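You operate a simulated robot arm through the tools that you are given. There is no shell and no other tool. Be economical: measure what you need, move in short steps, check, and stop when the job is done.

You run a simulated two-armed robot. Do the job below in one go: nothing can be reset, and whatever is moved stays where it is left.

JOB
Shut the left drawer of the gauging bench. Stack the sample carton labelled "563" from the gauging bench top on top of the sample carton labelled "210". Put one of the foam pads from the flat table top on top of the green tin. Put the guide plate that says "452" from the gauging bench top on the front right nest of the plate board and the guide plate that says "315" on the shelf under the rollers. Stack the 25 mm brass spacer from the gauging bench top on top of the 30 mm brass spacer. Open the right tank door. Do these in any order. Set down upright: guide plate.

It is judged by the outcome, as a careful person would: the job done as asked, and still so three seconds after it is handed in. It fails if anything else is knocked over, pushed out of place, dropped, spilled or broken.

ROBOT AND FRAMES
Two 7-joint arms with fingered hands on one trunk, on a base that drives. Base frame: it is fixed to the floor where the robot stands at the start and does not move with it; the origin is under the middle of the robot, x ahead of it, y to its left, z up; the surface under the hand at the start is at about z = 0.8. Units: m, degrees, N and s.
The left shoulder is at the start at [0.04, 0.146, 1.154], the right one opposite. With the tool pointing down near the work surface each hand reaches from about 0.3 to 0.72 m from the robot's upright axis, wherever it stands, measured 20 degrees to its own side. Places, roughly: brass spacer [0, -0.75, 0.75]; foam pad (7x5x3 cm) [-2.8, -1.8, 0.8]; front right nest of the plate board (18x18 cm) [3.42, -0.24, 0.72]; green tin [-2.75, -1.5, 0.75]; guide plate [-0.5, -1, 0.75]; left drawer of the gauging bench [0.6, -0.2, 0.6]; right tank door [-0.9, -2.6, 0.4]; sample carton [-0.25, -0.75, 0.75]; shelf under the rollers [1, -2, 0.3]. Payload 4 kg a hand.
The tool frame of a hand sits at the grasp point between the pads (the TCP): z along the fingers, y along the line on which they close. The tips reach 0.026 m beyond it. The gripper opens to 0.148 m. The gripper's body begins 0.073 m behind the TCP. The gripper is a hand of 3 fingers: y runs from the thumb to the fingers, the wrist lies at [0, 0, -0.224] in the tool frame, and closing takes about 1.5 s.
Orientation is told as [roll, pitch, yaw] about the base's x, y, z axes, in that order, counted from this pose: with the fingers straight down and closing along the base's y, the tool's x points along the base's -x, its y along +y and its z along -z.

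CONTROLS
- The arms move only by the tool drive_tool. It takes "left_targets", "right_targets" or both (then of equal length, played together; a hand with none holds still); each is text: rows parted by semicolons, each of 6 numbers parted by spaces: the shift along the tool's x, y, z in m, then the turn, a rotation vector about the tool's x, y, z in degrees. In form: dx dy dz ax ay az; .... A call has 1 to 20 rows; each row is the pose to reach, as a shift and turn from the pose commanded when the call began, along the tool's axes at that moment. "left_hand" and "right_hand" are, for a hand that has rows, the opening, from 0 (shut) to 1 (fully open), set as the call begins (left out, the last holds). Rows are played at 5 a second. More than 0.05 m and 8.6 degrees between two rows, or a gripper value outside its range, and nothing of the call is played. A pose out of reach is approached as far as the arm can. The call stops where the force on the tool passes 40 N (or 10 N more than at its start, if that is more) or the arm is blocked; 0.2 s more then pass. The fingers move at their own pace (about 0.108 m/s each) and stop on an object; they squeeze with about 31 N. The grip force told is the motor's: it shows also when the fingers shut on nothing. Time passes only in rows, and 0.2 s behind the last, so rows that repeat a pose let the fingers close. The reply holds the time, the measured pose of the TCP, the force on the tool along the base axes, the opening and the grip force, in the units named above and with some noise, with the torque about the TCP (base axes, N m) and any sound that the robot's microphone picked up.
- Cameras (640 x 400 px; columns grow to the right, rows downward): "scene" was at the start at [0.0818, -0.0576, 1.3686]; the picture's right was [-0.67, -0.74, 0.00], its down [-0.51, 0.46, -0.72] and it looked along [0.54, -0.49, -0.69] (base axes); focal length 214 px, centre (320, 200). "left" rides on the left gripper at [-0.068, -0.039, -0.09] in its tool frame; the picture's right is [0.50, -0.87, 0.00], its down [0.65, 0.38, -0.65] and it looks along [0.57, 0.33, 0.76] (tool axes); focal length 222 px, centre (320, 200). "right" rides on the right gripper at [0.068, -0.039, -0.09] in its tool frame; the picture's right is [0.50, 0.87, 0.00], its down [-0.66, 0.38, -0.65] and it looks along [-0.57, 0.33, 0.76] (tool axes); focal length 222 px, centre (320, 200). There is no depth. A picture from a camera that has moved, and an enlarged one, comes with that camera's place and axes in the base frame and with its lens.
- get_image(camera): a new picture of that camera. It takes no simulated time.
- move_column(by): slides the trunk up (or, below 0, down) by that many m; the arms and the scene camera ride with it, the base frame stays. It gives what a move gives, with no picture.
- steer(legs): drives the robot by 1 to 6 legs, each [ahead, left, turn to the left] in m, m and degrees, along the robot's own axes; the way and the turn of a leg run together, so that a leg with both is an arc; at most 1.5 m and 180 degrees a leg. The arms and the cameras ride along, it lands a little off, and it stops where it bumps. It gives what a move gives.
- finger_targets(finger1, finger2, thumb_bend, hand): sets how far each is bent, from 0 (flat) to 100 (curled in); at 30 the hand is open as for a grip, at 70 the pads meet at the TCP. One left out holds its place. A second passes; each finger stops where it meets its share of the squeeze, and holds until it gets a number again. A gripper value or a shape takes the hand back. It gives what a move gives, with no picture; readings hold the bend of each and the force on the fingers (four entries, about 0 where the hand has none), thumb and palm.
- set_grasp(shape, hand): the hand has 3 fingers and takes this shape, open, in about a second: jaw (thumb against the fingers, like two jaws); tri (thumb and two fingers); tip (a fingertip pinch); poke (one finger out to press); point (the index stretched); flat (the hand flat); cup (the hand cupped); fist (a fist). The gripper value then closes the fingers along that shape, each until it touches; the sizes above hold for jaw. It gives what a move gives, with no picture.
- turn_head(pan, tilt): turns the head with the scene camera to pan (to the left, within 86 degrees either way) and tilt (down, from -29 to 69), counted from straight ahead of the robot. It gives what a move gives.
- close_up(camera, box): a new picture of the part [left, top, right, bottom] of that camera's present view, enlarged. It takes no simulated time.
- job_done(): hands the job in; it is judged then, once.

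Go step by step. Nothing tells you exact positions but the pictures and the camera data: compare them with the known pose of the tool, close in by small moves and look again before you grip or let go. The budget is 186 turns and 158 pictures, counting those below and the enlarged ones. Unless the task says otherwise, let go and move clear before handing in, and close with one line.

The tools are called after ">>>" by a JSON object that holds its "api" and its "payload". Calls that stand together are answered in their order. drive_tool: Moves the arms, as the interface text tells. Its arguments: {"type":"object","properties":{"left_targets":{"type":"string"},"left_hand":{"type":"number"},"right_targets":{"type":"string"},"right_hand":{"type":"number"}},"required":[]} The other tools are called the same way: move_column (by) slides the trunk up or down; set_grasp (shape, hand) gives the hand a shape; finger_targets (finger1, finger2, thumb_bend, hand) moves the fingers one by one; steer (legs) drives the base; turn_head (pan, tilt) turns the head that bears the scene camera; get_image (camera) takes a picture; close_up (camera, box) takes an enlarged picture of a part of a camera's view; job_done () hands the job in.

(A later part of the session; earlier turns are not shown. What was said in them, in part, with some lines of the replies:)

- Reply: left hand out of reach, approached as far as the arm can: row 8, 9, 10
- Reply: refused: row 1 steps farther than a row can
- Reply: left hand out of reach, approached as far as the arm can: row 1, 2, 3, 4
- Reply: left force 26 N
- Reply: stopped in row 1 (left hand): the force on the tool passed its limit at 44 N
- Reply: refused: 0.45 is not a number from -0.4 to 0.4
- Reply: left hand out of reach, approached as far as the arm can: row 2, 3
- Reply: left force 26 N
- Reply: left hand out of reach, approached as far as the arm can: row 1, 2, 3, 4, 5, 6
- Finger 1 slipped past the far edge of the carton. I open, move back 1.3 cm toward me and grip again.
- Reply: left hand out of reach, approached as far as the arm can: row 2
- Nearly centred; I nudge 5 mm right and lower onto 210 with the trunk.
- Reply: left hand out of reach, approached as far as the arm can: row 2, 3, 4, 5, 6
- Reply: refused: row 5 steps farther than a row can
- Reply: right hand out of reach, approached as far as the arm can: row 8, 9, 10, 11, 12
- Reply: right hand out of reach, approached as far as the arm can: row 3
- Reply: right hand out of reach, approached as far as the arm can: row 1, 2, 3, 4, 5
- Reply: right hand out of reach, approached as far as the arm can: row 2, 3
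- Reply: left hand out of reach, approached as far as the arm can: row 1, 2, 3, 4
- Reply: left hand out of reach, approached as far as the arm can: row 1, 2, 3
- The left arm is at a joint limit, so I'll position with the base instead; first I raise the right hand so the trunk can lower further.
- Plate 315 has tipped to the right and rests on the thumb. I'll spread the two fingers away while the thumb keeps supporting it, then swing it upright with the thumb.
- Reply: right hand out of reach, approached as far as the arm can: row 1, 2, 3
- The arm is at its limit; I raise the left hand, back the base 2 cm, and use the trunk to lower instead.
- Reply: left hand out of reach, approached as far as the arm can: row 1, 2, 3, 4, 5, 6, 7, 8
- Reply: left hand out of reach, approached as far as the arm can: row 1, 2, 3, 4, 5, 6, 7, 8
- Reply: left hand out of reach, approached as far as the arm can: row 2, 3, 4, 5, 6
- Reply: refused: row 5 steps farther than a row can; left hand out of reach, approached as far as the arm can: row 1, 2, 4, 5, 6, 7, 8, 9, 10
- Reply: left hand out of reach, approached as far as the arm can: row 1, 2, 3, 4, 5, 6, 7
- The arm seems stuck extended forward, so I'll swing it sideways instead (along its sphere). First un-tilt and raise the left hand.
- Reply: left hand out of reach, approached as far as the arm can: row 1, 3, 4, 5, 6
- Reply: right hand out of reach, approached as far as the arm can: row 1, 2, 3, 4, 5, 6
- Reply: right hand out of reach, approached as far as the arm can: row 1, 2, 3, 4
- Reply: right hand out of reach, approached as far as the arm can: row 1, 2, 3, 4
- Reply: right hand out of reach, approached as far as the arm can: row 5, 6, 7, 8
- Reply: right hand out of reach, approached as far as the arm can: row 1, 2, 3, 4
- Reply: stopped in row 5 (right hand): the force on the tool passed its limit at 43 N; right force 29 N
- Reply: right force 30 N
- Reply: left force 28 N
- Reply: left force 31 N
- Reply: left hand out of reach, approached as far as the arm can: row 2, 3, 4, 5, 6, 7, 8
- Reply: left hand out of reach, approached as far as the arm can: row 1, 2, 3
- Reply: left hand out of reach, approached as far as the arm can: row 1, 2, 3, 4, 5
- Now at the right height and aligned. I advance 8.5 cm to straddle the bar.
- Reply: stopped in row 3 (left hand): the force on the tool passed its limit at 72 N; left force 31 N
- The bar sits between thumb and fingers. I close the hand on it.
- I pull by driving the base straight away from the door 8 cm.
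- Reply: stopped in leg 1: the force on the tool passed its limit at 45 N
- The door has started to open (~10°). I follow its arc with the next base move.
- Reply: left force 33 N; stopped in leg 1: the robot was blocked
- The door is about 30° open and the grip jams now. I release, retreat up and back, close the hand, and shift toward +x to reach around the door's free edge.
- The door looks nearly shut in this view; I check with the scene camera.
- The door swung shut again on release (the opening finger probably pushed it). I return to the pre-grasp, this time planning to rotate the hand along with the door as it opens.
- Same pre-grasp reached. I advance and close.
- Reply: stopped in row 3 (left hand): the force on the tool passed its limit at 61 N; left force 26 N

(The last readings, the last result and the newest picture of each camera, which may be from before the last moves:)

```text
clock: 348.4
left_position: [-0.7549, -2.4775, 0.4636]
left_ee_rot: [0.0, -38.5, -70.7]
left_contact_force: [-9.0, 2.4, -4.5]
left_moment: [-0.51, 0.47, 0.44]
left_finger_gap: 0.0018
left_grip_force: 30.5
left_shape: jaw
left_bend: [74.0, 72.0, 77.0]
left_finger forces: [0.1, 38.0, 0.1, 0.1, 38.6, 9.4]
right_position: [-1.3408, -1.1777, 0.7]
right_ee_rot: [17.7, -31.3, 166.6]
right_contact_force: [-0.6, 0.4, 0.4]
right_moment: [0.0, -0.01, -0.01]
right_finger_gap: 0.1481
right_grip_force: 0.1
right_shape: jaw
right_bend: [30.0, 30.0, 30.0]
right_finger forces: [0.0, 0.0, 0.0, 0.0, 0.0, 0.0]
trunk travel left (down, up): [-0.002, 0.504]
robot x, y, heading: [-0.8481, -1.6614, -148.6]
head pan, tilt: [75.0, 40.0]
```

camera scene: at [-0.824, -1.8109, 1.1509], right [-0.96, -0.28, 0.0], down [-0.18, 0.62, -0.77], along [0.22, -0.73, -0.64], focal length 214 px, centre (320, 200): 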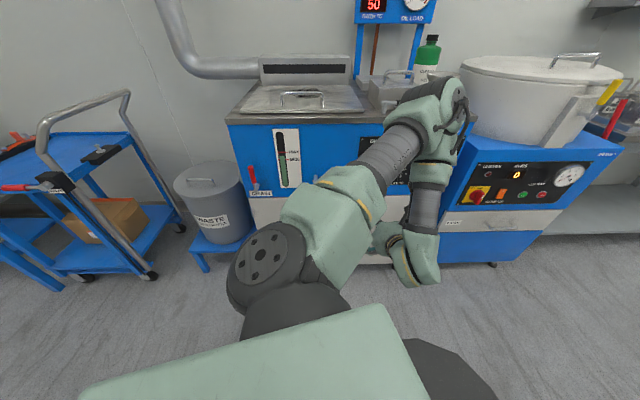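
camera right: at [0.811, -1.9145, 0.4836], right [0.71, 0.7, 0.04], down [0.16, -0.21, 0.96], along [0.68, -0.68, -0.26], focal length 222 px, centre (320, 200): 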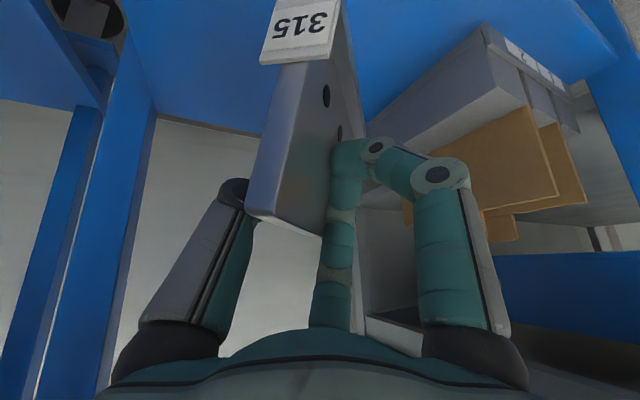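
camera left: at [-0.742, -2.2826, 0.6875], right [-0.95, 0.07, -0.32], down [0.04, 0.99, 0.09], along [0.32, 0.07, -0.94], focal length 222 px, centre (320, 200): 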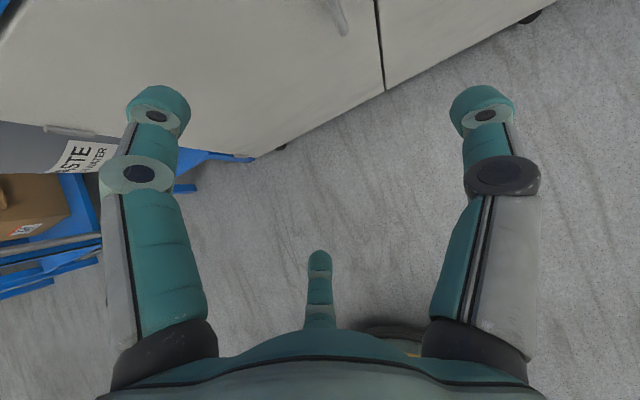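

Gripped. I pull in 10° door steps, turning the hand 10° along after each.

>>> {"api": "steer", "payload": {"legs": [[0.0024, -0.0513, 0]]}}

>>> {"api": "drive_tool", "payload": {"left_targets": "0 0 0 -3.1 0 -3.9;0 0 0 -6.3 0 -7.8"}}

>>> {"api": "steer", "payload": {"legs": [[0.0112, -0.05, 0]]}}

>>> {"api": "drive_tool", "payload": {"left_targets": "0 0 0 -3.1 0 -3.9;0 0 0 -6.3 0 -7.8"}}

>>> {"api": "get_image", "payload": {"camera": "left"}}

```text
clock: 349.3
left_position: [-0.7804, -2.4349, 0.4647]
left_ee_rot: [0.3, -38.5, -70.6]
left_contact_force: [2.6, -1.0, -0.7]
left_moment: [-0.98, 0.69, 0.63]
left_finger_gap: 0.0013
left_grip_force: 31.1
left_shape: jaw
left_bend: [74.0, 73.0, 78.0]
left_finger forces: [0.2, 44.1, 0.0, 0.0, 54.6, 13.8]
right_position: [-1.3686, -1.1379, 0.6988]
right_ee_rot: [17.6, -31.1, 166.7]
right_contact_force: [-0.7, 0.3, 0.1]
right_moment: [0.0, 0.02, 0.05]
right_finger_gap: 0.1478
right_grip_force: 0.1
right_shape: jaw
right_bend: [30.0, 30.0, 30.0]
right_finger forces: [0.0, 0.0, 0.0, 0.0, 0.0, 0.1]
trunk travel left (down, up): [-0.002, 0.504]
robot x, y, heading: [-0.8794, -1.6174, -148.7]
head pan, tilt: [75.0, 40.0]
```

```text
clock: 349.9
left_position: [-0.7764, -2.4344, 0.4636]
left_ee_rot: [0.3, -38.6, -60.1]
left_contact_force: [11.3, 5.8, 4.0]
left_moment: [-2.2, 1.85, -0.41]
left_finger_gap: 0.0009
left_grip_force: 30.4
left_shape: jaw
left_bend: [74.0, 71.0, 78.0]
left_finger forces: [0.0, 16.5, 0.0, 0.0, 37.6, 27.7]
right_position: [-1.3708, -1.1378, 0.699]
right_ee_rot: [17.7, -31.4, 166.7]
right_contact_force: [0.8, 0.7, -0.3]
right_moment: [-0.02, -0.01, 0.04]
right_finger_gap: 0.1477
right_grip_force: 0.1
right_shape: jaw
right_bend: [30.0, 30.0, 30.0]
right_finger forces: [0.0, 0.1, 0.0, 0.0, 0.0, 0.0]
trunk travel left (down, up): [-0.002, 0.504]
robot x, y, heading: [-0.8768, -1.6167, -148.6]
head pan, tilt: [75.0, 40.0]
```

```text
clock: 351.1
left_position: [-0.8065, -2.395, 0.4634]
left_ee_rot: [0.6, -38.9, -59.4]
left_contact_force: [4.0, 3.4, 8.5]
left_moment: [-2.33, 1.09, -0.31]
left_finger_gap: 0.0002
left_grip_force: 31.2
left_shape: jaw
left_bend: [74.0, 72.0, 78.0]
left_finger forces: [0.0, 23.0, 0.0, 0.0, 50.6, 28.2]
right_position: [-1.4078, -1.1002, 0.6977]
right_ee_rot: [17.9, -31.2, 166.8]
right_contact_force: [-0.2, 0.1, 0.2]
right_moment: [0.01, 0.01, 0.01]
right_finger_gap: 0.1477
right_grip_force: 0.1
right_shape: jaw
right_bend: [30.0, 30.0, 30.0]
right_finger forces: [0.0, 0.0, 0.0, 0.0, 0.0, 0.0]
trunk travel left (down, up): [-0.002, 0.504]
robot x, y, heading: [-0.9123, -1.5812, -148.4]
head pan, tilt: [75.0, 40.0]
stopped in leg 1: the force on the tool passed its limit at 43 N (the readings are from after the stop); the commanded pose is now the measured one
```

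```text
clock: 351.6
left_position: [-0.8018, -2.3953, 0.4653]
left_ee_rot: [1.5, -37.9, -56.1]
left_contact_force: [-4.3, -5.0, -27.5]
left_moment: [-3.67, -1.25, 0.28]
left_finger_gap: 0.0008
left_grip_force: 30.9
left_shape: jaw
left_bend: [74.0, 71.0, 78.0]
left_finger forces: [0.0, 11.7, 0.0, 0.1, 63.0, 45.9]
left hand out of reach, approached as far as the arm can: row 1, 2
right_position: [-1.4068, -1.1004, 0.6994]
right_ee_rot: [17.6, -31.4, 166.9]
right_contact_force: [-1.2, 0.3, -0.4]
right_moment: [-0.04, 0.09, 0.01]
right_finger_gap: 0.1478
right_grip_force: 0.1
right_shape: jaw
right_bend: [30.0, 30.0, 30.0]
right_finger forces: [0.0, 0.0, 0.0, 0.0, 0.1, 0.1]
trunk travel left (down, up): [-0.002, 0.504]
robot x, y, heading: [-0.9128, -1.5802, -148.9]
head pan, tilt: [75.0, 40.0]
stopped in row 2 (left hand): the force on the tool passed its limit at 44 N (the readings are from after the stop); the commanded pose is now the measured one
```

```text
7 pictures are left
camera left: at [-0.837, -2.416, 0.5764], right [-0.93, -0.17, -0.33], down [-0.22, 0.97, 0.12], along [0.3, 0.18, -0.94], focal length 222 px, centre (320, 200)
```

left: 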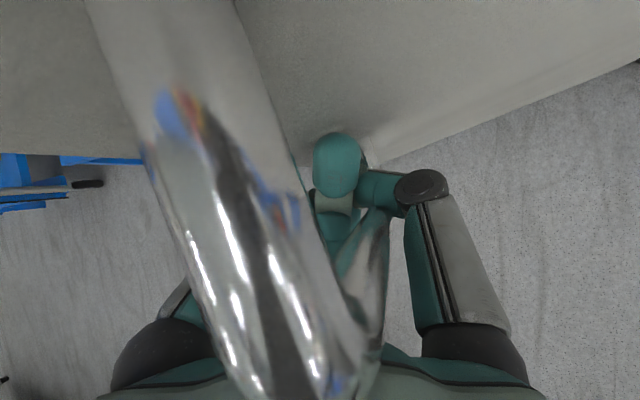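

The handle is still held with the door about 18° open. To avoid jamming I open thumb and finger 2, keeping finger 1 hooked behind the bar, and keep pulling along the arc.

>>> {"api": "finger_targets", "payload": {"hand": "left", "finger2": 35, "thumb_bend": 40}}

>>> {"api": "steer", "payload": {"legs": [[0.0188, -0.0477, 0]]}}

>>> {"api": "steer", "payload": {"legs": [[0.0268, -0.0438, 0]]}}

```text
clock: 352.6
left_position: [-0.8017, -2.3953, 0.4686]
left_ee_rot: [1.4, -38.2, -56.0]
left_contact_force: [-0.8, 0.2, 0.7]
left_moment: [0.01, -0.01, 0.02]
left_finger_gap: 0.0547
left_grip_force: 0.1
left_shape: fingers
left_bend: [73.0, 70.0, 40.0]
left_finger forces: [0.0, 0.0, 0.1, 0.0, 0.1, 0.1]
right_position: [-1.4075, -1.1005, 0.6979]
right_ee_rot: [17.7, -31.3, 166.9]
right_contact_force: [-0.4, 0.9, -0.1]
right_moment: [-0.01, 0.02, -0.04]
right_finger_gap: 0.148
right_grip_force: 0.1
right_shape: jaw
right_bend: [30.0, 30.0, 30.0]
right_finger forces: [0.0, 0.1, 0.0, 0.1, 0.0, 0.0]
trunk travel left (down, up): [-0.002, 0.504]
robot x, y, heading: [-0.9142, -1.5851, -148.7]
head pan, tilt: [75.0, 40.0]
```

```text
clock: 353.5
left_position: [-0.8425, -2.3629, 0.4692]
left_ee_rot: [1.5, -38.2, -55.9]
left_contact_force: [3.4, 2.7, -2.5]
left_moment: [-0.02, -0.06, -0.03]
left_finger_gap: 0.0566
left_grip_force: 0.0
left_shape: fingers
left_bend: [73.0, 70.0, 40.0]
left_finger forces: [0.0, 0.1, 0.1, 0.0, 0.1, 0.1]
right_position: [-1.4488, -1.0668, 0.6974]
right_ee_rot: [17.8, -31.2, 166.8]
right_contact_force: [-0.6, -0.6, -0.6]
right_moment: [-0.03, -0.01, 0.01]
right_finger_gap: 0.148
right_grip_force: 0.1
right_shape: jaw
right_bend: [30.0, 30.0, 30.0]
right_finger forces: [0.0, 0.1, 0.0, 0.1, 0.0, 0.0]
trunk travel left (down, up): [-0.002, 0.504]
robot x, y, heading: [-0.9529, -1.5487, -148.4]
head pan, tilt: [75.0, 40.0]
```

```text
clock: 354.4
left_position: [-0.8871, -2.3358, 0.4686]
left_ee_rot: [1.6, -38.1, -55.9]
left_contact_force: [13.1, 17.9, 0.4]
left_moment: [-0.04, 0.04, -0.14]
left_finger_gap: 0.063
left_grip_force: 0.0
left_shape: fingers
left_bend: [72.0, 70.0, 40.0]
left_finger forces: [0.1, 0.1, 0.0, 0.1, 0.1, 0.0]
right_position: [-1.4961, -1.0428, 0.6966]
right_ee_rot: [17.8, -31.2, 166.8]
right_contact_force: [-0.3, 0.9, 0.8]
right_moment: [-0.04, 0.01, 0.03]
right_finger_gap: 0.1481
right_grip_force: 0.1
right_shape: jaw
right_bend: [30.0, 30.0, 30.0]
right_finger forces: [0.1, 0.1, 0.0, 0.0, 0.0, 0.0]
trunk travel left (down, up): [-0.002, 0.504]
robot x, y, heading: [-1.0009, -1.5206, -148.5]
head pan, tilt: [75.0, 40.0]
```

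It still holds; the residual force is radial, so I adjust the arc outward a little and continue.

>>> {"api": "steer", "payload": {"legs": [[0.0224, -0.0486, 0]]}}

>>> {"api": "steer", "payload": {"legs": [[0.0337, -0.0406, 0]]}}

>>> {"api": "get_image", "payload": {"camera": "left"}}

```text
clock: 355.4
left_position: [-0.9327, -2.3084, 0.469]
left_ee_rot: [1.6, -38.2, -55.9]
left_contact_force: [1.1, 3.4, 0.8]
left_moment: [-0.09, -0.31, -0.06]
left_finger_gap: 0.0591
left_grip_force: 2.2
left_shape: fingers
left_bend: [72.0, 70.0, 40.0]
left_finger forces: [0.1, 0.0, 0.1, 0.0, 0.0, 3.9]
right_position: [-1.5396, -1.0154, 0.6966]
right_ee_rot: [17.8, -31.1, 166.7]
right_contact_force: [-1.0, 0.1, 0.2]
right_moment: [-0.02, -0.01, -0.02]
right_finger_gap: 0.1479
right_grip_force: 0.1
right_shape: jaw
right_bend: [30.0, 30.0, 30.0]
right_finger forces: [0.1, 0.1, 0.0, 0.1, 0.0, 0.0]
trunk travel left (down, up): [-0.002, 0.504]
robot x, y, heading: [-1.0446, -1.4965, -148.6]
head pan, tilt: [75.0, 40.0]
```

```text
clock: 356.3
left_position: [-0.9817, -2.2897, 0.4674]
left_ee_rot: [1.8, -38.3, -55.9]
left_contact_force: [4.7, 15.3, -0.1]
left_moment: [-0.52, -0.29, -0.29]
left_finger_gap: 0.059
left_grip_force: 2.4
left_shape: fingers
left_bend: [72.0, 70.0, 40.0]
left_finger forces: [0.0, 0.1, 0.0, 0.1, 0.0, 5.0]
right_position: [-1.5885, -0.9966, 0.6973]
right_ee_rot: [17.8, -31.2, 166.7]
right_contact_force: [-0.4, 0.7, -0.2]
right_moment: [0.02, 0.0, 0.01]
right_finger_gap: 0.1482
right_grip_force: 0.1
right_shape: jaw
right_bend: [30.0, 30.0, 30.0]
right_finger forces: [0.0, 0.0, 0.0, 0.0, 0.0, 0.0]
trunk travel left (down, up): [-0.002, 0.504]
robot x, y, heading: [-1.0945, -1.4774, -148.6]
head pan, tilt: [75.0, 40.0]
```

```text
6 pictures are left
camera left: at [-1.0177, -2.3118, 0.5793], right [-0.93, -0.17, -0.33], down [-0.22, 0.97, 0.12], along [0.3, 0.18, -0.94], focal length 222 px, centre (320, 200)
```

left: 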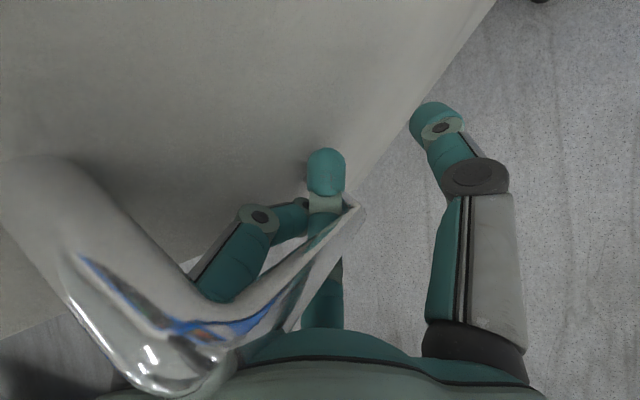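

The door is now about 55° open. I continue two more steps to open it wider.

>>> {"api": "steer", "payload": {"legs": [[0.04, -0.0304, 0]]}}

>>> {"api": "steer", "payload": {"legs": [[0.0478, -0.0176, 0]]}}

```text
clock: 357.2
left_position: [-1.0305, -2.2841, 0.4681]
left_ee_rot: [1.8, -38.2, -55.9]
left_contact_force: [3.5, 22.9, -0.1]
left_moment: [-0.68, -0.59, -0.38]
left_finger_gap: 0.0611
left_grip_force: 3.7
left_shape: fingers
left_bend: [72.0, 70.0, 40.0]
left_finger forces: [0.1, 0.0, 0.1, 0.0, 0.0, 7.4]
right_position: [-1.6406, -0.9926, 0.6963]
right_ee_rot: [17.9, -31.4, 166.7]
right_contact_force: [-0.4, 0.5, -0.2]
right_moment: [0.0, -0.01, 0.0]
right_finger_gap: 0.148
right_grip_force: 0.2
right_shape: jaw
right_bend: [30.0, 30.0, 30.0]
right_finger forces: [0.0, 0.1, 0.0, 0.0, 0.0, 0.1]
trunk travel left (down, up): [-0.002, 0.504]
robot x, y, heading: [-1.1475, -1.4734, -148.7]
head pan, tilt: [75.0, 40.0]
```

```text
clock: 358.2
left_position: [-1.0636, -2.2829, 0.4649]
left_ee_rot: [2.6, -37.6, -55.7]
left_contact_force: [1.5, 12.5, 13.7]
left_moment: [0.26, -0.79, -0.28]
left_finger_gap: 0.0625
left_grip_force: 11.3
left_shape: fingers
left_bend: [71.0, 70.0, 40.0]
left_finger forces: [18.2, 0.0, 0.0, 0.0, 0.1, 3.5]
right_position: [-1.6783, -0.9978, 0.6963]
right_ee_rot: [17.9, -31.2, 166.8]
right_contact_force: [-0.1, -0.5, 0.0]
right_moment: [0.03, -0.01, -0.02]
right_finger_gap: 0.1479
right_grip_force: 0.0
right_shape: jaw
right_bend: [30.0, 30.0, 30.0]
right_finger forces: [0.1, 0.0, 0.1, 0.0, 0.0, 0.0]
trunk travel left (down, up): [-0.002, 0.504]
robot x, y, heading: [-1.1818, -1.4771, -148.5]
head pan, tilt: [75.0, 40.0]
stopped in leg 1: the force on the tool passed its limit at 51 N (the readings are from after the stop); the commanded pose is now the measured one
```

About 75° open. I release gently: ease the fingers slightly, then retreat along the finger direction before opening further.

>>> {"api": "finger_targets", "payload": {"hand": "left", "finger1": 60, "finger2": 60, "thumb_bend": 30}}

>>> {"api": "drive_tool", "payload": {"left_targets": "0 -0.005 -0.02 0 0 0;0 -0.01 -0.04 0 0 0;0 -0.01 -0.06 0 0 0;0 -0.01 -0.08 0 0 0;0 -0.01 -0.1 0 0 0"}}

>>> {"api": "get_image", "payload": {"camera": "left"}}

```text
clock: 359.2
left_position: [-1.063, -2.2837, 0.4642]
left_ee_rot: [2.7, -37.6, -55.6]
left_contact_force: [2.7, 17.5, 2.5]
left_moment: [-0.78, 0.28, -0.1]
left_finger_gap: 0.0784
left_grip_force: 27.8
left_shape: fingers
left_bend: [70.0, 70.0, 30.0]
left_finger forces: [27.5, 20.0, 0.0, 0.0, 0.0, 7.7]
right_position: [-1.6768, -0.9978, 0.6968]
right_ee_rot: [18.0, -31.2, 166.8]
right_contact_force: [-0.4, 0.4, -0.1]
right_moment: [0.03, 0.02, -0.03]
right_finger_gap: 0.148
right_grip_force: 0.1
right_shape: jaw
right_bend: [30.0, 30.0, 30.0]
right_finger forces: [0.0, 0.0, 0.1, 0.0, 0.0, 0.0]
trunk travel left (down, up): [-0.002, 0.504]
robot x, y, heading: [-1.1797, -1.4804, -148.5]
head pan, tilt: [75.0, 40.0]
```

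```text
clock: 360.4
left_position: [-1.1094, -2.2441, 0.541]
left_ee_rot: [2.6, -37.6, -55.7]
left_contact_force: [0.1, -0.5, -0.4]
left_moment: [0.01, -0.01, -0.02]
left_finger_gap: 0.0821
left_grip_force: 0.0
left_shape: fingers
left_bend: [60.0, 60.0, 30.0]
left_finger forces: [0.0, 0.1, 0.1, 0.0, 0.0, 0.0]
right_position: [-1.677, -0.9991, 0.6976]
right_ee_rot: [17.8, -31.3, 167.0]
right_contact_force: [-0.5, 0.7, -0.9]
right_moment: [0.01, 0.03, -0.01]
right_finger_gap: 0.1484
right_grip_force: 0.1
right_shape: jaw
right_bend: [30.0, 30.0, 30.0]
right_finger forces: [0.1, 0.0, 0.1, 0.0, 0.0, 0.0]
trunk travel left (down, up): [-0.002, 0.504]
robot x, y, heading: [-1.183, -1.48, -148.4]
head pan, tilt: [75.0, 40.0]
```

```text
5 pictures are left
camera left: at [-1.1454, -2.2679, 0.653], right [-0.92, -0.18, -0.34], down [-0.24, 0.96, 0.13], along [0.3, 0.2, -0.93], focal length 222 px, centre (320, 200)
```

left: 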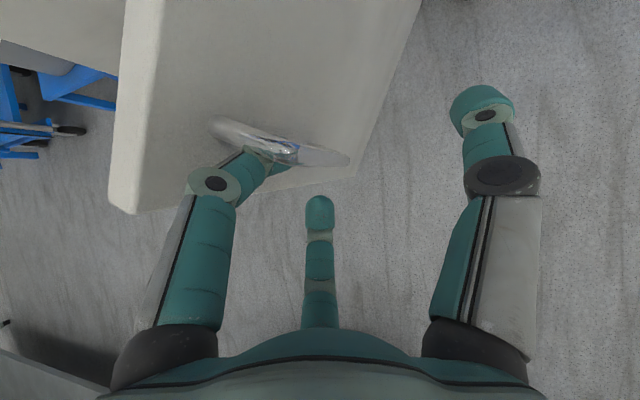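

The door stands wide open. I continue retreating along the finger axis, then raise the trunk.

>>> {"api": "drive_tool", "payload": {"left_targets": "0 0 -0.02 0 0 0;0 0 -0.04 0 0 0;0 0 -0.06 0 0 0;0 0 -0.08 0 0 0"}}

>>> {"api": "move_column", "payload": {"by": 0.4}}

```text
clock: 361.4
left_position: [-1.1417, -2.2052, 0.6046]
left_ee_rot: [2.7, -37.5, -55.7]
left_contact_force: [0.7, 0.1, -0.5]
left_moment: [0.01, 0.02, 0.05]
left_finger_gap: 0.0825
left_grip_force: 0.0
left_shape: fingers
left_bend: [60.0, 60.0, 30.0]
left_finger forces: [0.0, 0.0, 0.1, 0.0, 0.0, 0.0]
right_position: [-1.6773, -1.001, 0.6978]
right_ee_rot: [17.8, -31.3, 166.9]
right_contact_force: [0.2, 0.5, 0.0]
right_moment: [-0.02, 0.0, -0.02]
right_finger_gap: 0.148
right_grip_force: 0.1
right_shape: jaw
right_bend: [30.0, 30.0, 30.0]
right_finger forces: [0.0, 0.0, 0.1, 0.0, 0.0, 0.1]
trunk travel left (down, up): [-0.002, 0.504]
robot x, y, heading: [-1.1824, -1.48, -148.3]
head pan, tilt: [75.0, 40.0]
```

```text
clock: 365.2
left_position: [-1.1412, -2.2068, 1.0034]
left_ee_rot: [2.6, -37.6, -55.8]
left_contact_force: [0.5, 0.5, -0.7]
left_moment: [0.01, 0.04, -0.01]
left_finger_gap: 0.0826
left_grip_force: 0.1
left_shape: fingers
left_bend: [60.0, 60.0, 30.0]
left_finger forces: [0.1, 0.1, 0.1, 0.0, 0.1, 0.1]
right_position: [-1.6772, -1.0003, 1.0969]
right_ee_rot: [17.8, -31.3, 166.9]
right_contact_force: [-0.5, -0.5, -0.2]
right_moment: [0.0, -0.02, -0.04]
right_finger_gap: 0.148
right_grip_force: 0.1
right_shape: jaw
right_bend: [30.0, 30.0, 30.0]
right_finger forces: [0.1, 0.0, 0.0, 0.0, 0.0, 0.0]
trunk travel left (down, up): [-0.402, 0.104]
robot x, y, heading: [-1.1813, -1.4839, -148.9]
head pan, tilt: [75.0, 40.0]
```

The door is done. Now I go around behind the flat table with my left side facing it.

>>> {"api": "move_column", "payload": {"by": 0.1}}

>>> {"api": "steer", "payload": {"legs": [[0, 0, -100], [0, 0, -97], [-0.509, -0.512, 0], [-0.703, -0.134, 0], [-0.74, 0.05, 0]]}}

>>> {"api": "drive_tool", "payload": {"left_targets": "0 0 0 0 8 0;0 0 0 0 16 0;0 0 0 0 24 0;0 0 0 0 32 0;0 0 0 0 37.5 0", "left_hand": 1}}

>>> {"api": "turn_head", "payload": {"pan": 75, "tilt": 45}}

>>> {"api": "get_image", "payload": {"camera": "scene"}}

```text
clock: 366.5
left_position: [-1.1416, -2.2057, 1.1034]
left_ee_rot: [2.7, -37.5, -55.7]
left_contact_force: [-0.2, 0.0, -0.7]
left_moment: [0.0, 0.01, -0.01]
left_finger_gap: 0.0823
left_grip_force: 0.0
left_shape: fingers
left_bend: [60.0, 60.0, 30.0]
left_finger forces: [0.0, 0.1, 0.0, 0.0, 0.1, 0.1]
right_position: [-1.6766, -1.0008, 1.197]
right_ee_rot: [17.7, -31.3, 166.8]
right_contact_force: [0.1, -1.4, -0.1]
right_moment: [-0.01, 0.02, -0.02]
right_finger_gap: 0.1479
right_grip_force: 0.0
right_shape: jaw
right_bend: [30.0, 30.0, 30.0]
right_finger forces: [0.0, 0.0, 0.0, 0.0, 0.0, 0.1]
trunk travel left (down, up): [-0.502, 0.004]
robot x, y, heading: [-1.1816, -1.48, -148.5]
head pan, tilt: [75.0, 40.0]
```

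```text
clock: 386.0
left_position: [-2.747, -1.7928, 1.1036]
left_ee_rot: [2.6, -37.7, 104.6]
left_contact_force: [-0.5, -0.2, -0.3]
left_moment: [0.0, -0.01, 0.01]
left_finger_gap: 0.0827
left_grip_force: 0.1
left_shape: fingers
left_bend: [60.0, 60.0, 30.0]
left_finger forces: [0.1, 0.1, 0.0, 0.0, 0.0, 0.0]
right_position: [-2.6472, -3.1087, 1.1964]
right_ee_rot: [17.7, -31.3, -32.8]
right_contact_force: [0.0, -0.1, -0.7]
right_moment: [-0.01, 0.02, -0.03]
right_finger_gap: 0.148
right_grip_force: 0.1
right_shape: jaw
right_bend: [30.0, 30.0, 30.0]
right_finger forces: [0.0, 0.0, 0.0, 0.1, 0.0, 0.0]
trunk travel left (down, up): [-0.502, 0.004]
robot x, y, heading: [-2.9511, -2.4946, 11.9]
head pan, tilt: [75.0, 40.0]
```

```text
clock: 387.2
left_position: [-2.7468, -1.7919, 1.1035]
left_ee_rot: [2.1, 0.1, 106.2]
left_contact_force: [-0.7, 0.6, 0.3]
left_moment: [-0.01, -0.01, 0.0]
left_finger_gap: 0.1478
left_grip_force: 0.2
left_shape: jaw
left_bend: [30.0, 30.0, 30.0]
left_finger forces: [0.0, 0.0, 0.0, 0.0, 0.1, 0.1]
right_position: [-2.6489, -3.109, 1.1971]
right_ee_rot: [17.8, -31.3, -32.7]
right_contact_force: [-0.3, -1.1, -0.4]
right_moment: [0.04, -0.01, -0.01]
right_finger_gap: 0.1478
right_grip_force: 0.0
right_shape: jaw
right_bend: [30.0, 30.0, 30.0]
right_finger forces: [0.1, 0.0, 0.0, 0.0, 0.0, 0.1]
trunk travel left (down, up): [-0.502, 0.004]
robot x, y, heading: [-2.9549, -2.4907, 12.0]
head pan, tilt: [75.0, 40.0]
```

```text
clock: 387.8
left_position: [-2.7464, -1.7925, 1.1035]
left_ee_rot: [2.0, -0.1, 106.3]
left_contact_force: [1.0, 0.7, 0.0]
left_moment: [-0.02, 0.04, 0.0]
left_finger_gap: 0.148
left_grip_force: 0.1
left_shape: jaw
left_bend: [30.0, 30.0, 30.0]
left_finger forces: [0.0, 0.0, 0.1, 0.0, 0.0, 0.0]
right_position: [-2.649, -3.1091, 1.1963]
right_ee_rot: [17.8, -31.4, -32.8]
right_contact_force: [0.3, 0.9, 0.7]
right_moment: [0.0, -0.02, -0.01]
right_finger_gap: 0.1479
right_grip_force: 0.0
right_shape: jaw
right_bend: [30.0, 30.0, 30.0]
right_finger forces: [0.1, 0.0, 0.0, 0.0, 0.0, 0.0]
trunk travel left (down, up): [-0.502, 0.004]
robot x, y, heading: [-2.9535, -2.4868, 12.0]
head pan, tilt: [75.0, 45.0]
```

```text
4 pictures are left
camera scene: at [-2.9282, -2.4079, 1.5437], right [1.0, -0.06, 0.0], down [-0.04, -0.71, -0.71], along [0.04, 0.71, -0.71], focal length 214 px, centre (320, 200)
```

scene: 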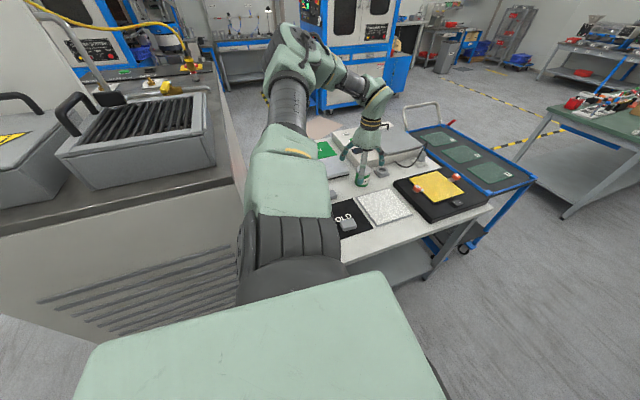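

I see the green tin under the hand and grey foam pads around it. One close-up to locate them precisely.

>>> {"api": "close_up", "payload": {"camera": "scene", "box": [315, 140, 425, 240]}}

```text
4.00 times, centred on (370, 190) of scene
camera zoom: at [-2.9282, -2.4079, 1.5437], right [1.0, -0.06, 0.0], down [-0.04, -0.71, -0.71], along [0.04, 0.71, -0.71], focal length 858 px, centre (120, 240)
```

zoom: 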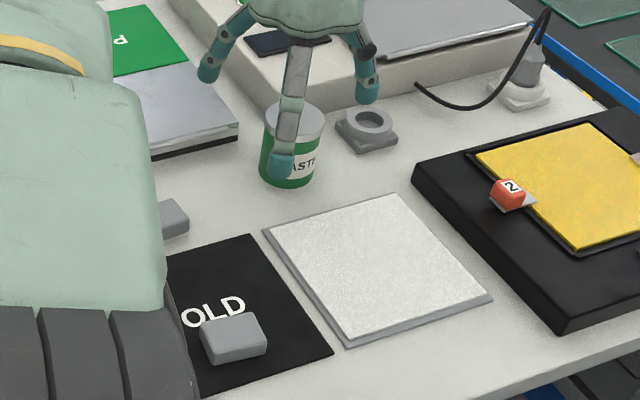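

Pad on the HOLD sheet: top centre ≈ (-2.776, -1.837), z 0.83; tin: centre ≈ (-2.671, -1.585), top ≈ 0.92. I turn the hand 90° so it closes across the pad's short side.

>>> {"api": "drive_tool", "payload": {"left_targets": "0 0 0 0 0 8.2;0 0 0 0 0 16.4;0 0 0 0 0 24.6;0 0 0 0 0 32.8;0 0 0 0 0 41;0 0 0 0 0 49.2;0 0 0 0 0 57.4;0 0 0 0 0 65.6;0 0 0 0 0 73.8;0 0 0 0 0 82;0 0 0 0 0 90"}}

```text
clock: 390.2
left_position: [-2.7491, -1.7926, 1.1025]
left_ee_rot: [0.1, 2.2, 16.2]
left_contact_force: [-1.0, -0.6, 0.5]
left_moment: [0.01, 0.01, 0.01]
left_finger_gap: 0.1479
left_grip_force: 0.1
left_shape: jaw
left_bend: [30.0, 30.0, 30.0]
left_finger forces: [0.0, 0.1, 0.1, 0.0, 0.0, 0.1]
right_position: [-2.6493, -3.1088, 1.1962]
right_ee_rot: [17.8, -31.3, -32.8]
right_contact_force: [-0.7, -1.0, 0.7]
right_moment: [0.01, 0.02, 0.01]
right_finger_gap: 0.1482
right_grip_force: 0.1
right_shape: jaw
right_bend: [30.0, 30.0, 30.0]
right_finger forces: [0.1, 0.0, 0.0, 0.0, 0.0, 0.1]
trunk travel left (down, up): [-0.502, 0.004]
robot x, y, heading: [-2.9532, -2.4913, 11.8]
head pan, tilt: [75.0, 45.0]
```

No limits hit. I move over the pad, lower with the trunk, and check through the wrist camera.

>>> {"api": "drive_tool", "payload": {"left_targets": "0.019 -0.0175 0 0 0 0;0.038 -0.035 0 0 0 0;0.038 -0.035 0 0 0 0"}}

>>> {"api": "move_column", "payload": {"by": -0.2}}

>>> {"api": "get_image", "payload": {"camera": "left"}}

```text
clock: 391.0
left_position: [-2.7751, -1.8357, 1.1051]
left_ee_rot: [0.1, 2.0, 16.3]
left_contact_force: [-0.4, 0.5, -0.9]
left_moment: [0.01, 0.01, 0.01]
left_finger_gap: 0.1477
left_grip_force: 0.0
left_shape: jaw
left_bend: [30.0, 30.0, 30.0]
left_finger forces: [0.1, 0.0, 0.0, 0.0, 0.1, 0.1]
right_position: [-2.6481, -3.1078, 1.1964]
right_ee_rot: [17.8, -31.3, -32.7]
right_contact_force: [-0.6, -0.3, 0.2]
right_moment: [0.02, 0.01, -0.02]
right_finger_gap: 0.148
right_grip_force: 0.0
right_shape: jaw
right_bend: [30.0, 30.0, 30.0]
right_finger forces: [0.0, 0.0, 0.1, 0.0, 0.0, 0.1]
trunk travel left (down, up): [-0.502, 0.004]
robot x, y, heading: [-2.9564, -2.4944, 12.1]
head pan, tilt: [75.0, 45.0]
```

```text
clock: 393.2
left_position: [-2.7745, -1.8371, 0.9044]
left_ee_rot: [0.1, 2.1, 16.3]
left_contact_force: [-0.3, 0.6, -0.2]
left_moment: [-0.01, 0.03, 0.02]
left_finger_gap: 0.1476
left_grip_force: 0.1
left_shape: jaw
left_bend: [30.0, 30.0, 30.0]
left_finger forces: [0.0, 0.0, 0.1, 0.0, 0.0, 0.0]
right_position: [-2.6479, -3.1078, 0.9965]
right_ee_rot: [17.8, -31.3, -32.7]
right_contact_force: [-0.1, 1.0, 0.1]
right_moment: [0.01, 0.01, 0.02]
right_finger_gap: 0.1479
right_grip_force: 0.0
right_shape: jaw
right_bend: [30.0, 30.0, 30.0]
right_finger forces: [0.0, 0.1, 0.0, 0.0, 0.0, 0.0]
trunk travel left (down, up): [-0.302, 0.204]
robot x, y, heading: [-2.9535, -2.4926, 11.8]
head pan, tilt: [75.0, 45.0]
```

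```text
2 pictures are left
camera left: at [-2.6962, -1.8537, 0.9918], right [-0.24, -0.97, 0.02], down [-0.71, 0.19, 0.68], along [-0.66, 0.15, -0.73], focal length 222 px, centre (320, 200)
```

left: 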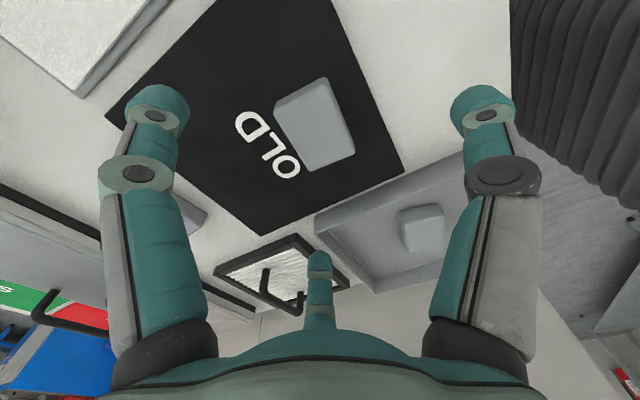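

Pad centre is within 8 mm of the hand centre and aligned. I correct, descend with force checks, and grip.

>>> {"api": "drive_tool", "payload": {"left_targets": "-0.0075 -0.001 0 0 0 0;-0.0075 -0.001 0 0 0 0"}}

>>> {"api": "move_column", "payload": {"by": -0.06}}

>>> {"api": "move_column", "payload": {"by": -0.011}}

>>> {"api": "drive_tool", "payload": {"left_targets": "0 0 0 0 0 0;0 0 0 0 0 0;0 0 0 0 0 0;0 0 0 0 0 0;0 0 0 0 0 0;0 0 0 0 0 0;0 0 0 0 0 0;0 0 0 0 0 0", "left_hand": 0.2}}

>>> {"api": "move_column", "payload": {"by": 0.02}}

```text
clock: 393.8
left_position: [-2.7671, -1.8347, 0.9042]
left_ee_rot: [0.0, 2.1, 16.4]
left_contact_force: [0.5, 0.0, -0.5]
left_moment: [0.02, -0.02, 0.04]
left_finger_gap: 0.1478
left_grip_force: 0.0
left_shape: jaw
left_bend: [30.0, 30.0, 30.0]
left_finger forces: [0.0, 0.1, 0.0, 0.0, 0.0, 0.0]
right_position: [-2.6492, -3.1096, 0.9962]
right_ee_rot: [17.8, -31.3, -32.7]
right_contact_force: [0.4, 0.1, -0.3]
right_moment: [0.02, 0.0, 0.05]
right_finger_gap: 0.148
right_grip_force: 0.0
right_shape: jaw
right_bend: [30.0, 30.0, 30.0]
right_finger forces: [0.1, 0.0, 0.1, 0.1, 0.1, 0.0]
trunk travel left (down, up): [-0.302, 0.204]
robot x, y, heading: [-2.952, -2.4922, 11.8]
head pan, tilt: [75.0, 45.0]
```

```text
clock: 394.8
left_position: [-2.7685, -1.8345, 0.8441]
left_ee_rot: [0.1, 2.1, 16.2]
left_contact_force: [-0.4, -0.5, 0.3]
left_moment: [0.03, -0.03, 0.01]
left_finger_gap: 0.1481
left_grip_force: 0.1
left_shape: jaw
left_bend: [30.0, 30.0, 30.0]
left_finger forces: [0.1, 0.1, 0.0, 0.1, 0.0, 0.0]
right_position: [-2.6489, -3.1088, 0.9378]
right_ee_rot: [17.8, -31.4, -32.8]
right_contact_force: [-0.2, -0.1, 0.3]
right_moment: [-0.01, 0.01, -0.02]
right_finger_gap: 0.1482
right_grip_force: 0.0
right_shape: jaw
right_bend: [30.0, 30.0, 30.0]
right_finger forces: [0.0, 0.0, 0.0, 0.0, 0.0, 0.0]
trunk travel left (down, up): [-0.242, 0.264]
robot x, y, heading: [-2.9558, -2.4911, 11.5]
head pan, tilt: [75.0, 45.0]
```

```text
clock: 395.4
left_position: [-2.7682, -1.8347, 0.8333]
left_ee_rot: [0.0, 2.1, 16.2]
left_contact_force: [0.6, -0.1, -0.2]
left_moment: [-0.01, 0.0, 0.0]
left_finger_gap: 0.1477
left_grip_force: 0.0
left_shape: jaw
left_bend: [30.0, 30.0, 30.0]
left_finger forces: [0.0, 0.1, 0.1, 0.0, 0.0, 0.1]
right_position: [-2.6482, -3.1086, 0.9264]
right_ee_rot: [17.7, -31.4, -32.7]
right_contact_force: [-0.5, -0.2, 0.1]
right_moment: [-0.03, 0.02, -0.03]
right_finger_gap: 0.1478
right_grip_force: 0.0
right_shape: jaw
right_bend: [30.0, 30.0, 30.0]
right_finger forces: [0.0, 0.1, 0.0, 0.0, 0.0, 0.1]
trunk travel left (down, up): [-0.231, 0.275]
robot x, y, heading: [-2.9547, -2.4914, 12.0]
head pan, tilt: [75.0, 45.0]
```

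```text
clock: 397.2
left_position: [-2.7668, -1.8364, 0.833]
left_ee_rot: [0.1, 2.1, 16.3]
left_contact_force: [0.4, 0.3, 2.6]
left_moment: [-0.02, -0.06, 0.02]
left_finger_gap: 0.0467
left_grip_force: 30.6
left_shape: jaw
left_bend: [78.0, 78.0, 70.0]
left_finger forces: [22.0, 25.2, 0.1, 0.0, 28.9, 0.0]
right_position: [-2.6488, -3.1086, 0.9273]
right_ee_rot: [17.8, -31.3, -32.8]
right_contact_force: [0.0, 0.5, -0.3]
right_moment: [0.03, -0.03, 0.02]
right_finger_gap: 0.1478
right_grip_force: 0.1
right_shape: jaw
right_bend: [30.0, 30.0, 30.0]
right_finger forces: [0.1, 0.0, 0.0, 0.0, 0.1, 0.0]
trunk travel left (down, up): [-0.231, 0.275]
robot x, y, heading: [-2.9548, -2.4911, 11.8]
head pan, tilt: [75.0, 45.0]
```

```text
clock: 397.9
left_position: [-2.7675, -1.8346, 0.852]
left_ee_rot: [0.1, 2.1, 16.4]
left_contact_force: [-0.1, -0.9, -0.7]
left_moment: [0.01, 0.0, 0.0]
left_finger_gap: 0.0467
left_grip_force: 31.0
left_shape: jaw
left_bend: [78.0, 78.0, 70.0]
left_finger forces: [21.5, 25.1, 0.0, 0.0, 29.1, 0.1]
right_position: [-2.6495, -3.109, 0.9461]
right_ee_rot: [17.8, -31.3, -32.7]
right_contact_force: [-0.2, -0.1, 0.2]
right_moment: [0.01, 0.01, 0.03]
right_finger_gap: 0.148
right_grip_force: 0.0
right_shape: jaw
right_bend: [30.0, 30.0, 30.0]
right_finger forces: [0.1, 0.0, 0.0, 0.1, 0.0, 0.0]
trunk travel left (down, up): [-0.251, 0.255]
robot x, y, heading: [-2.9515, -2.4906, 11.6]
head pan, tilt: [75.0, 45.0]
```

The pad is held. The tin is far in from the back edge, so I raise, move the base alongside it and close to the edge, then stretch the arm sideways over the tin.

>>> {"api": "move_column", "payload": {"by": 0.2}}

>>> {"api": "steer", "payload": {"legs": [[0, 0, 5.4], [0.508, 0.0, 0], [0, 0.03, 0]]}}

>>> {"api": "drive_tool", "payload": {"left_targets": "0.033 0.01 0 0 0 0;0.066 0.02 0 0 0 0;0.099 0.035 0 0 0 0;0.132 0.05 0 0 0 0;0.165 0.07 0 0 0 0;0.198 0.09 0 0 0 0;0.23 0.11 0 0 0 0;0.255 0.13 0 0 0 0"}}

```text
clock: 400.0
left_position: [-2.7679, -1.8347, 1.0544]
left_ee_rot: [0.1, 2.1, 16.3]
left_contact_force: [1.3, 0.2, 0.5]
left_moment: [0.01, 0.01, -0.02]
left_finger_gap: 0.0465
left_grip_force: 31.0
left_shape: jaw
left_bend: [78.0, 78.0, 70.0]
left_finger forces: [21.6, 25.2, 0.0, 0.1, 29.1, 0.0]
right_position: [-2.6487, -3.1074, 1.1463]
right_ee_rot: [17.8, -31.3, -32.7]
right_contact_force: [1.0, -0.4, 0.4]
right_moment: [0.01, -0.03, 0.02]
right_finger_gap: 0.148
right_grip_force: 0.0
right_shape: jaw
right_bend: [30.0, 30.0, 30.0]
right_finger forces: [0.1, 0.0, 0.0, 0.0, 0.0, 0.0]
trunk travel left (down, up): [-0.451, 0.055]
robot x, y, heading: [-2.9545, -2.4929, 11.6]
head pan, tilt: [75.0, 45.0]
```

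```text
clock: 404.0
left_position: [-2.3578, -1.6437, 1.0573]
left_ee_rot: [0.5, 2.0, 22.2]
left_contact_force: [0.0, -0.3, 0.7]
left_moment: [0.08, 0.0, 0.02]
left_finger_gap: 0.0467
left_grip_force: 30.8
left_shape: jaw
left_bend: [78.0, 78.0, 70.0]
left_finger forces: [21.6, 25.2, 0.0, 0.1, 29.0, 0.0]
right_position: [-2.1043, -2.8985, 1.1405]
right_ee_rot: [18.1, -31.0, -26.8]
right_contact_force: [0.4, -1.4, -0.3]
right_moment: [0.06, -0.02, 0.04]
right_finger_gap: 0.1479
right_grip_force: 0.0
right_shape: jaw
right_bend: [30.0, 30.0, 30.0]
right_finger forces: [0.1, 0.0, 0.1, 0.0, 0.0, 0.1]
trunk travel left (down, up): [-0.451, 0.055]
robot x, y, heading: [-2.4731, -2.3085, 17.4]
head pan, tilt: [75.0, 45.0]
```

```text
clock: 405.8
left_position: [-2.6441, -1.6175, 1.0654]
left_ee_rot: [0.1, 2.0, 22.3]
left_contact_force: [-0.1, 0.0, -0.3]
left_moment: [0.01, -0.03, 0.01]
left_finger_gap: 0.0462
left_grip_force: 31.1
left_shape: jaw
left_bend: [78.0, 78.0, 70.0]
left_finger forces: [21.8, 25.1, 0.0, 0.1, 28.7, 0.1]
right_position: [-2.1062, -2.8922, 1.146]
right_ee_rot: [17.8, -31.3, -26.7]
right_contact_force: [-1.7, -0.4, -0.1]
right_moment: [0.0, -0.01, -0.01]
right_finger_gap: 0.148
right_grip_force: 0.0
right_shape: jaw
right_bend: [30.0, 30.0, 30.0]
right_finger forces: [0.0, 0.0, 0.0, 0.0, 0.1, 0.0]
trunk travel left (down, up): [-0.451, 0.055]
robot x, y, heading: [-2.4729, -2.3092, 17.9]
head pan, tilt: [75.0, 45.0]
```

I take a wrist view to locate the tin relative to the hand.

>>> {"api": "get_image", "payload": {"camera": "left"}}

```text
1 pictures are left
camera left: at [-2.5636, -1.6264, 1.1531], right [-0.13, -0.99, 0.02], down [-0.73, 0.11, 0.68], along [-0.67, 0.08, -0.74], focal length 222 px, centre (320, 200)
```

left: 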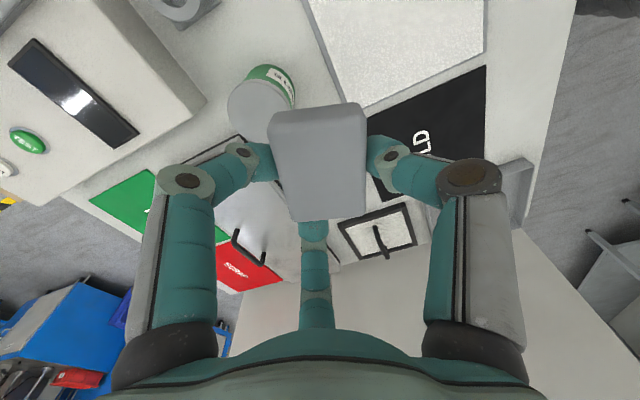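

Tin top centre ≈ (-2.654, -1.546); I stretch 7.7 cm further left to put the pad over it.

>>> {"api": "drive_tool", "payload": {"left_targets": "-0.001 0.02 0 0 0 0;-0.002 0.04 0 0 0 0;-0.003 0.06 0 0 0 0;-0.0046 0.077 0 0 0 0"}}

```text
clock: 406.8
left_position: [-2.6677, -1.5393, 1.0634]
left_ee_rot: [0.1, 2.0, 22.3]
left_contact_force: [0.5, 0.1, -0.7]
left_moment: [0.02, -0.02, -0.04]
left_finger_gap: 0.0463
left_grip_force: 30.4
left_shape: jaw
left_bend: [78.0, 78.0, 70.0]
left_finger forces: [21.8, 24.9, 0.0, 0.0, 28.8, 0.0]
right_position: [-2.106, -2.891, 1.1471]
right_ee_rot: [17.8, -31.3, -26.7]
right_contact_force: [0.6, 0.6, 0.4]
right_moment: [-0.02, 0.02, 0.0]
right_finger_gap: 0.1477
right_grip_force: 0.0
right_shape: jaw
right_bend: [30.0, 30.0, 30.0]
right_finger forces: [0.0, 0.1, 0.1, 0.1, 0.0, 0.1]
trunk travel left (down, up): [-0.451, 0.055]
robot x, y, heading: [-2.4692, -2.309, 17.8]
head pan, tilt: [75.0, 45.0]
```

In position. I lower with the trunk and feel for contact.

>>> {"api": "move_column", "payload": {"by": -0.125}}

>>> {"api": "move_column", "payload": {"by": -0.01}}

>>> {"api": "move_column", "payload": {"by": -0.008}}

```text
clock: 408.3
left_position: [-2.6676, -1.5414, 0.9368]
left_ee_rot: [0.0, 2.1, 22.3]
left_contact_force: [-1.2, -0.6, -0.1]
left_moment: [0.01, -0.01, 0.0]
left_finger_gap: 0.0462
left_grip_force: 31.1
left_shape: jaw
left_bend: [78.0, 78.0, 70.0]
left_finger forces: [21.8, 24.9, 0.1, 0.0, 28.7, 0.0]
right_position: [-2.1064, -2.8913, 1.02]
right_ee_rot: [17.7, -31.3, -26.8]
right_contact_force: [0.0, -1.0, -0.4]
right_moment: [-0.01, -0.02, 0.0]
right_finger_gap: 0.1479
right_grip_force: 0.1
right_shape: jaw
right_bend: [30.0, 30.0, 30.0]
right_finger forces: [0.0, 0.0, 0.1, 0.0, 0.0, 0.0]
trunk travel left (down, up): [-0.326, 0.18]
robot x, y, heading: [-2.4783, -2.3102, 17.8]
head pan, tilt: [75.0, 45.0]
```

```text
clock: 408.9
left_position: [-2.6663, -1.5408, 0.9276]
left_ee_rot: [0.1, 2.2, 22.4]
left_contact_force: [-0.4, -0.3, 0.5]
left_moment: [0.0, 0.0, -0.02]
left_finger_gap: 0.0463
left_grip_force: 31.1
left_shape: jaw
left_bend: [78.0, 78.0, 70.0]
left_finger forces: [21.8, 24.9, 0.0, 0.0, 28.7, 0.1]
right_position: [-2.1066, -2.8921, 1.0098]
right_ee_rot: [17.8, -31.2, -26.7]
right_contact_force: [-0.1, 0.0, 0.0]
right_moment: [-0.01, 0.03, 0.0]
right_finger_gap: 0.1481
right_grip_force: 0.0
right_shape: jaw
right_bend: [30.0, 30.0, 30.0]
right_finger forces: [0.0, 0.1, 0.0, 0.1, 0.1, 0.1]
trunk travel left (down, up): [-0.316, 0.19]
robot x, y, heading: [-2.4751, -2.3102, 17.6]
head pan, tilt: [75.0, 45.0]
```

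```text
clock: 409.5
left_position: [-2.6678, -1.5418, 0.9191]
left_ee_rot: [0.1, 2.2, 22.4]
left_contact_force: [-0.3, -0.6, -0.3]
left_moment: [-0.01, -0.01, 0.0]
left_finger_gap: 0.0462
left_grip_force: 30.8
left_shape: jaw
left_bend: [78.0, 78.0, 70.0]
left_finger forces: [21.8, 24.9, 0.0, 0.1, 28.7, 0.0]
right_position: [-2.1062, -2.8924, 1.0028]
right_ee_rot: [17.8, -31.3, -26.8]
right_contact_force: [0.1, 0.3, -1.0]
right_moment: [-0.02, 0.03, 0.01]
right_finger_gap: 0.1477
right_grip_force: 0.1
right_shape: jaw
right_bend: [30.0, 30.0, 30.0]
right_finger forces: [0.1, 0.0, 0.0, 0.0, 0.0, 0.0]
trunk travel left (down, up): [-0.308, 0.198]
robot x, y, heading: [-2.4743, -2.3119, 17.9]
head pan, tilt: [75.0, 45.0]
```

No contact yet at 0.919; I continue in 4 mm steps.

>>> {"api": "move_column", "payload": {"by": -0.004}}

>>> {"api": "move_column", "payload": {"by": -0.004}}

>>> {"api": "move_column", "payload": {"by": -0.004}}

```text
clock: 410.0
left_position: [-2.6672, -1.5416, 0.9167]
left_ee_rot: [0.3, 2.0, 22.4]
left_contact_force: [-0.3, 0.3, 9.9]
left_moment: [-0.02, -0.38, 0.02]
left_finger_gap: 0.0463
left_grip_force: 31.3
left_shape: jaw
left_bend: [78.0, 78.0, 70.0]
left_finger forces: [23.1, 25.8, 0.0, 0.1, 30.1, 0.0]
right_position: [-2.1046, -2.8921, 0.9976]
right_ee_rot: [17.9, -31.3, -26.6]
right_contact_force: [0.6, 0.0, 0.0]
right_moment: [-0.01, -0.05, -0.03]
right_finger_gap: 0.1475
right_grip_force: 0.0
right_shape: jaw
right_bend: [30.0, 30.0, 30.0]
right_finger forces: [0.0, 0.0, 0.1, 0.0, 0.1, 0.1]
trunk travel left (down, up): [-0.304, 0.202]
robot x, y, heading: [-2.4742, -2.3073, 17.9]
head pan, tilt: [75.0, 45.0]
```

```text
clock: 410.5
left_position: [-2.667, -1.5416, 0.9166]
left_ee_rot: [0.5, 2.0, 22.5]
left_contact_force: [0.6, 1.7, 29.2]
left_moment: [-0.21, -0.65, 0.0]
left_finger_gap: 0.0469
left_grip_force: 30.5
left_shape: jaw
left_bend: [78.0, 78.0, 70.0]
left_finger forces: [28.6, 27.8, 0.1, 0.0, 45.1, 0.0]
right_position: [-2.1045, -2.8938, 0.9931]
right_ee_rot: [18.0, -31.1, -26.9]
right_contact_force: [-0.6, -1.2, 0.1]
right_moment: [-0.03, -0.02, 0.01]
right_finger_gap: 0.1481
right_grip_force: 0.1
right_shape: jaw
right_bend: [30.0, 30.0, 30.0]
right_finger forces: [0.1, 0.0, 0.0, 0.0, 0.0, 0.0]
trunk travel left (down, up): [-0.3, 0.206]
robot x, y, heading: [-2.473, -2.3083, 17.9]
head pan, tilt: [75.0, 45.0]
```

```text
clock: 410.9
left_position: [-2.6689, -1.5409, 0.9165]
left_ee_rot: [0.5, 1.7, 22.7]
left_contact_force: [2.3, -7.1, 22.5]
left_moment: [-0.79, -0.6, -0.11]
left_finger_gap: 0.0473
left_grip_force: 31.2
left_shape: jaw
left_bend: [78.0, 78.0, 70.0]
left_finger forces: [23.0, 24.4, 0.0, 0.0, 46.3, 0.0]
right_position: [-2.1052, -2.8931, 0.9904]
right_ee_rot: [17.9, -31.2, -26.8]
right_contact_force: [-0.5, 1.1, 0.3]
right_moment: [-0.02, 0.02, -0.01]
right_finger_gap: 0.148
right_grip_force: 0.0
right_shape: jaw
right_bend: [30.0, 30.0, 30.0]
right_finger forces: [0.0, 0.1, 0.1, 0.1, 0.0, 0.0]
trunk travel left (down, up): [-0.298, 0.208]
robot x, y, heading: [-2.4716, -2.3051, 18.0]
head pan, tilt: [75.0, 45.0]
stopped: the force on the tool passed its limit at 42 N (the readings are from after the stop); the commanded pose is now the measured one
```

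Contact exactly at the predicted tin height. I relieve the load, open, rise clear, and use the last picture to check.

>>> {"api": "move_column", "payload": {"by": 0.006}}

>>> {"api": "drive_tool", "payload": {"left_targets": "0 0 0 0 0 0;0 0 0 0 0 0;0 0 0 0 0 0;0 0 0 0 0 0;0 0 0 0 0 0;0 0 0 0 0 0", "left_hand": 1}}

>>> {"api": "move_column", "payload": {"by": 0.2}}

>>> {"api": "get_image", "payload": {"camera": "left"}}

```text
clock: 411.5
left_position: [-2.6684, -1.5395, 0.9176]
left_ee_rot: [0.4, 1.9, 22.3]
left_contact_force: [0.5, 0.1, 0.6]
left_moment: [0.0, -0.03, 0.03]
left_finger_gap: 0.0468
left_grip_force: 31.0
left_shape: jaw
left_bend: [78.0, 78.0, 70.0]
left_finger forces: [22.5, 24.8, 0.0, 0.0, 29.4, 0.1]
right_position: [-2.1064, -2.8919, 0.9976]
right_ee_rot: [17.7, -31.3, -26.7]
right_contact_force: [0.3, -0.1, -0.1]
right_moment: [0.0, 0.0, 0.0]
right_finger_gap: 0.1477
right_grip_force: 0.1
right_shape: jaw
right_bend: [30.0, 30.0, 30.0]
right_finger forces: [0.1, 0.0, 0.0, 0.0, 0.0, 0.1]
trunk travel left (down, up): [-0.304, 0.202]
robot x, y, heading: [-2.4693, -2.3116, 18.0]
head pan, tilt: [75.0, 45.0]
```

```text
clock: 412.9
left_position: [-2.6681, -1.5394, 0.9187]
left_ee_rot: [0.4, 1.8, 22.5]
left_contact_force: [-0.8, -0.5, 0.5]
left_moment: [-0.01, 0.03, -0.02]
left_finger_gap: 0.1479
left_grip_force: 0.0
left_shape: jaw
left_bend: [30.0, 30.0, 30.0]
left_finger forces: [0.1, 0.0, 0.0, 0.0, 0.1, 0.0]
right_position: [-2.1058, -2.8906, 0.9987]
right_ee_rot: [17.8, -31.3, -26.7]
right_contact_force: [0.0, 0.1, -0.5]
right_moment: [0.05, 0.0, -0.02]
right_finger_gap: 0.1479
right_grip_force: 0.2
right_shape: jaw
right_bend: [30.0, 30.0, 30.0]
right_finger forces: [0.1, 0.0, 0.0, 0.0, 0.1, 0.1]
trunk travel left (down, up): [-0.304, 0.202]
robot x, y, heading: [-2.4729, -2.3104, 17.7]
head pan, tilt: [75.0, 45.0]
```

```text
clock: 415.0
left_position: [-2.6688, -1.5391, 1.1184]
left_ee_rot: [0.3, 1.9, 22.4]
left_contact_force: [0.8, -0.1, -0.6]
left_moment: [0.02, -0.01, 0.02]
left_finger_gap: 0.1478
left_grip_force: 0.1
left_shape: jaw
left_bend: [30.0, 30.0, 30.0]
left_finger forces: [0.0, 0.0, 0.0, 0.0, 0.0, 0.0]
right_position: [-2.1063, -2.8922, 1.1984]
right_ee_rot: [17.8, -31.3, -26.7]
right_contact_force: [0.5, 0.0, 0.2]
right_moment: [0.02, 0.0, 0.01]
right_finger_gap: 0.1478
right_grip_force: 0.0
right_shape: jaw
right_bend: [30.0, 30.0, 30.0]
right_finger forces: [0.0, 0.1, 0.1, 0.1, 0.0, 0.0]
trunk travel left (down, up): [-0.504, 0.002]
robot x, y, heading: [-2.4739, -2.3099, 17.6]
head pan, tilt: [75.0, 45.0]
```

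```text
0 pictures are left
camera left: at [-2.5878, -1.5487, 1.2053], right [-0.13, -0.99, 0.01], down [-0.73, 0.1, 0.68], along [-0.67, 0.08, -0.74], focal length 222 px, centre (320, 200)
```

left: 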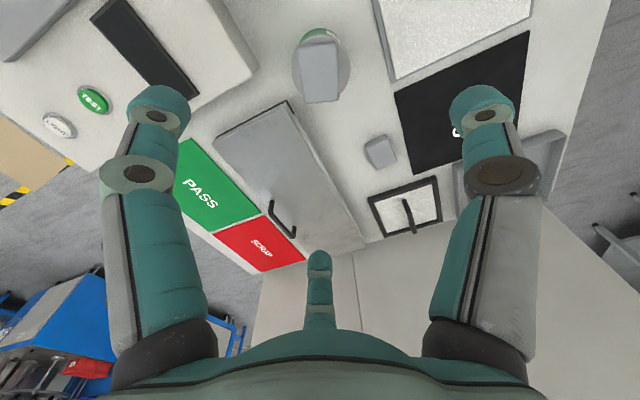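

The foam pad lies flat and centred on the tin lid, and both hands are empty and clear. The other subtasks were checked when I finished them, so I hand in.

>>> {"api": "job_done", "payload": {}}

```text
The job is handed in.
```

I did every part of the job and handed it in: drawer shut, carton 563 on 210, foam pad on the green tin, plate 452 in the front right nest, plate 315 upright under the rollers, the 25 mm spacer on the 30 mm one, and the right tank door about 75° open. Plate 315 tipped over once on the bench and I stood it up again before moving it. I had no pictures left for a last look at the shelf or the door after I moved away from them.
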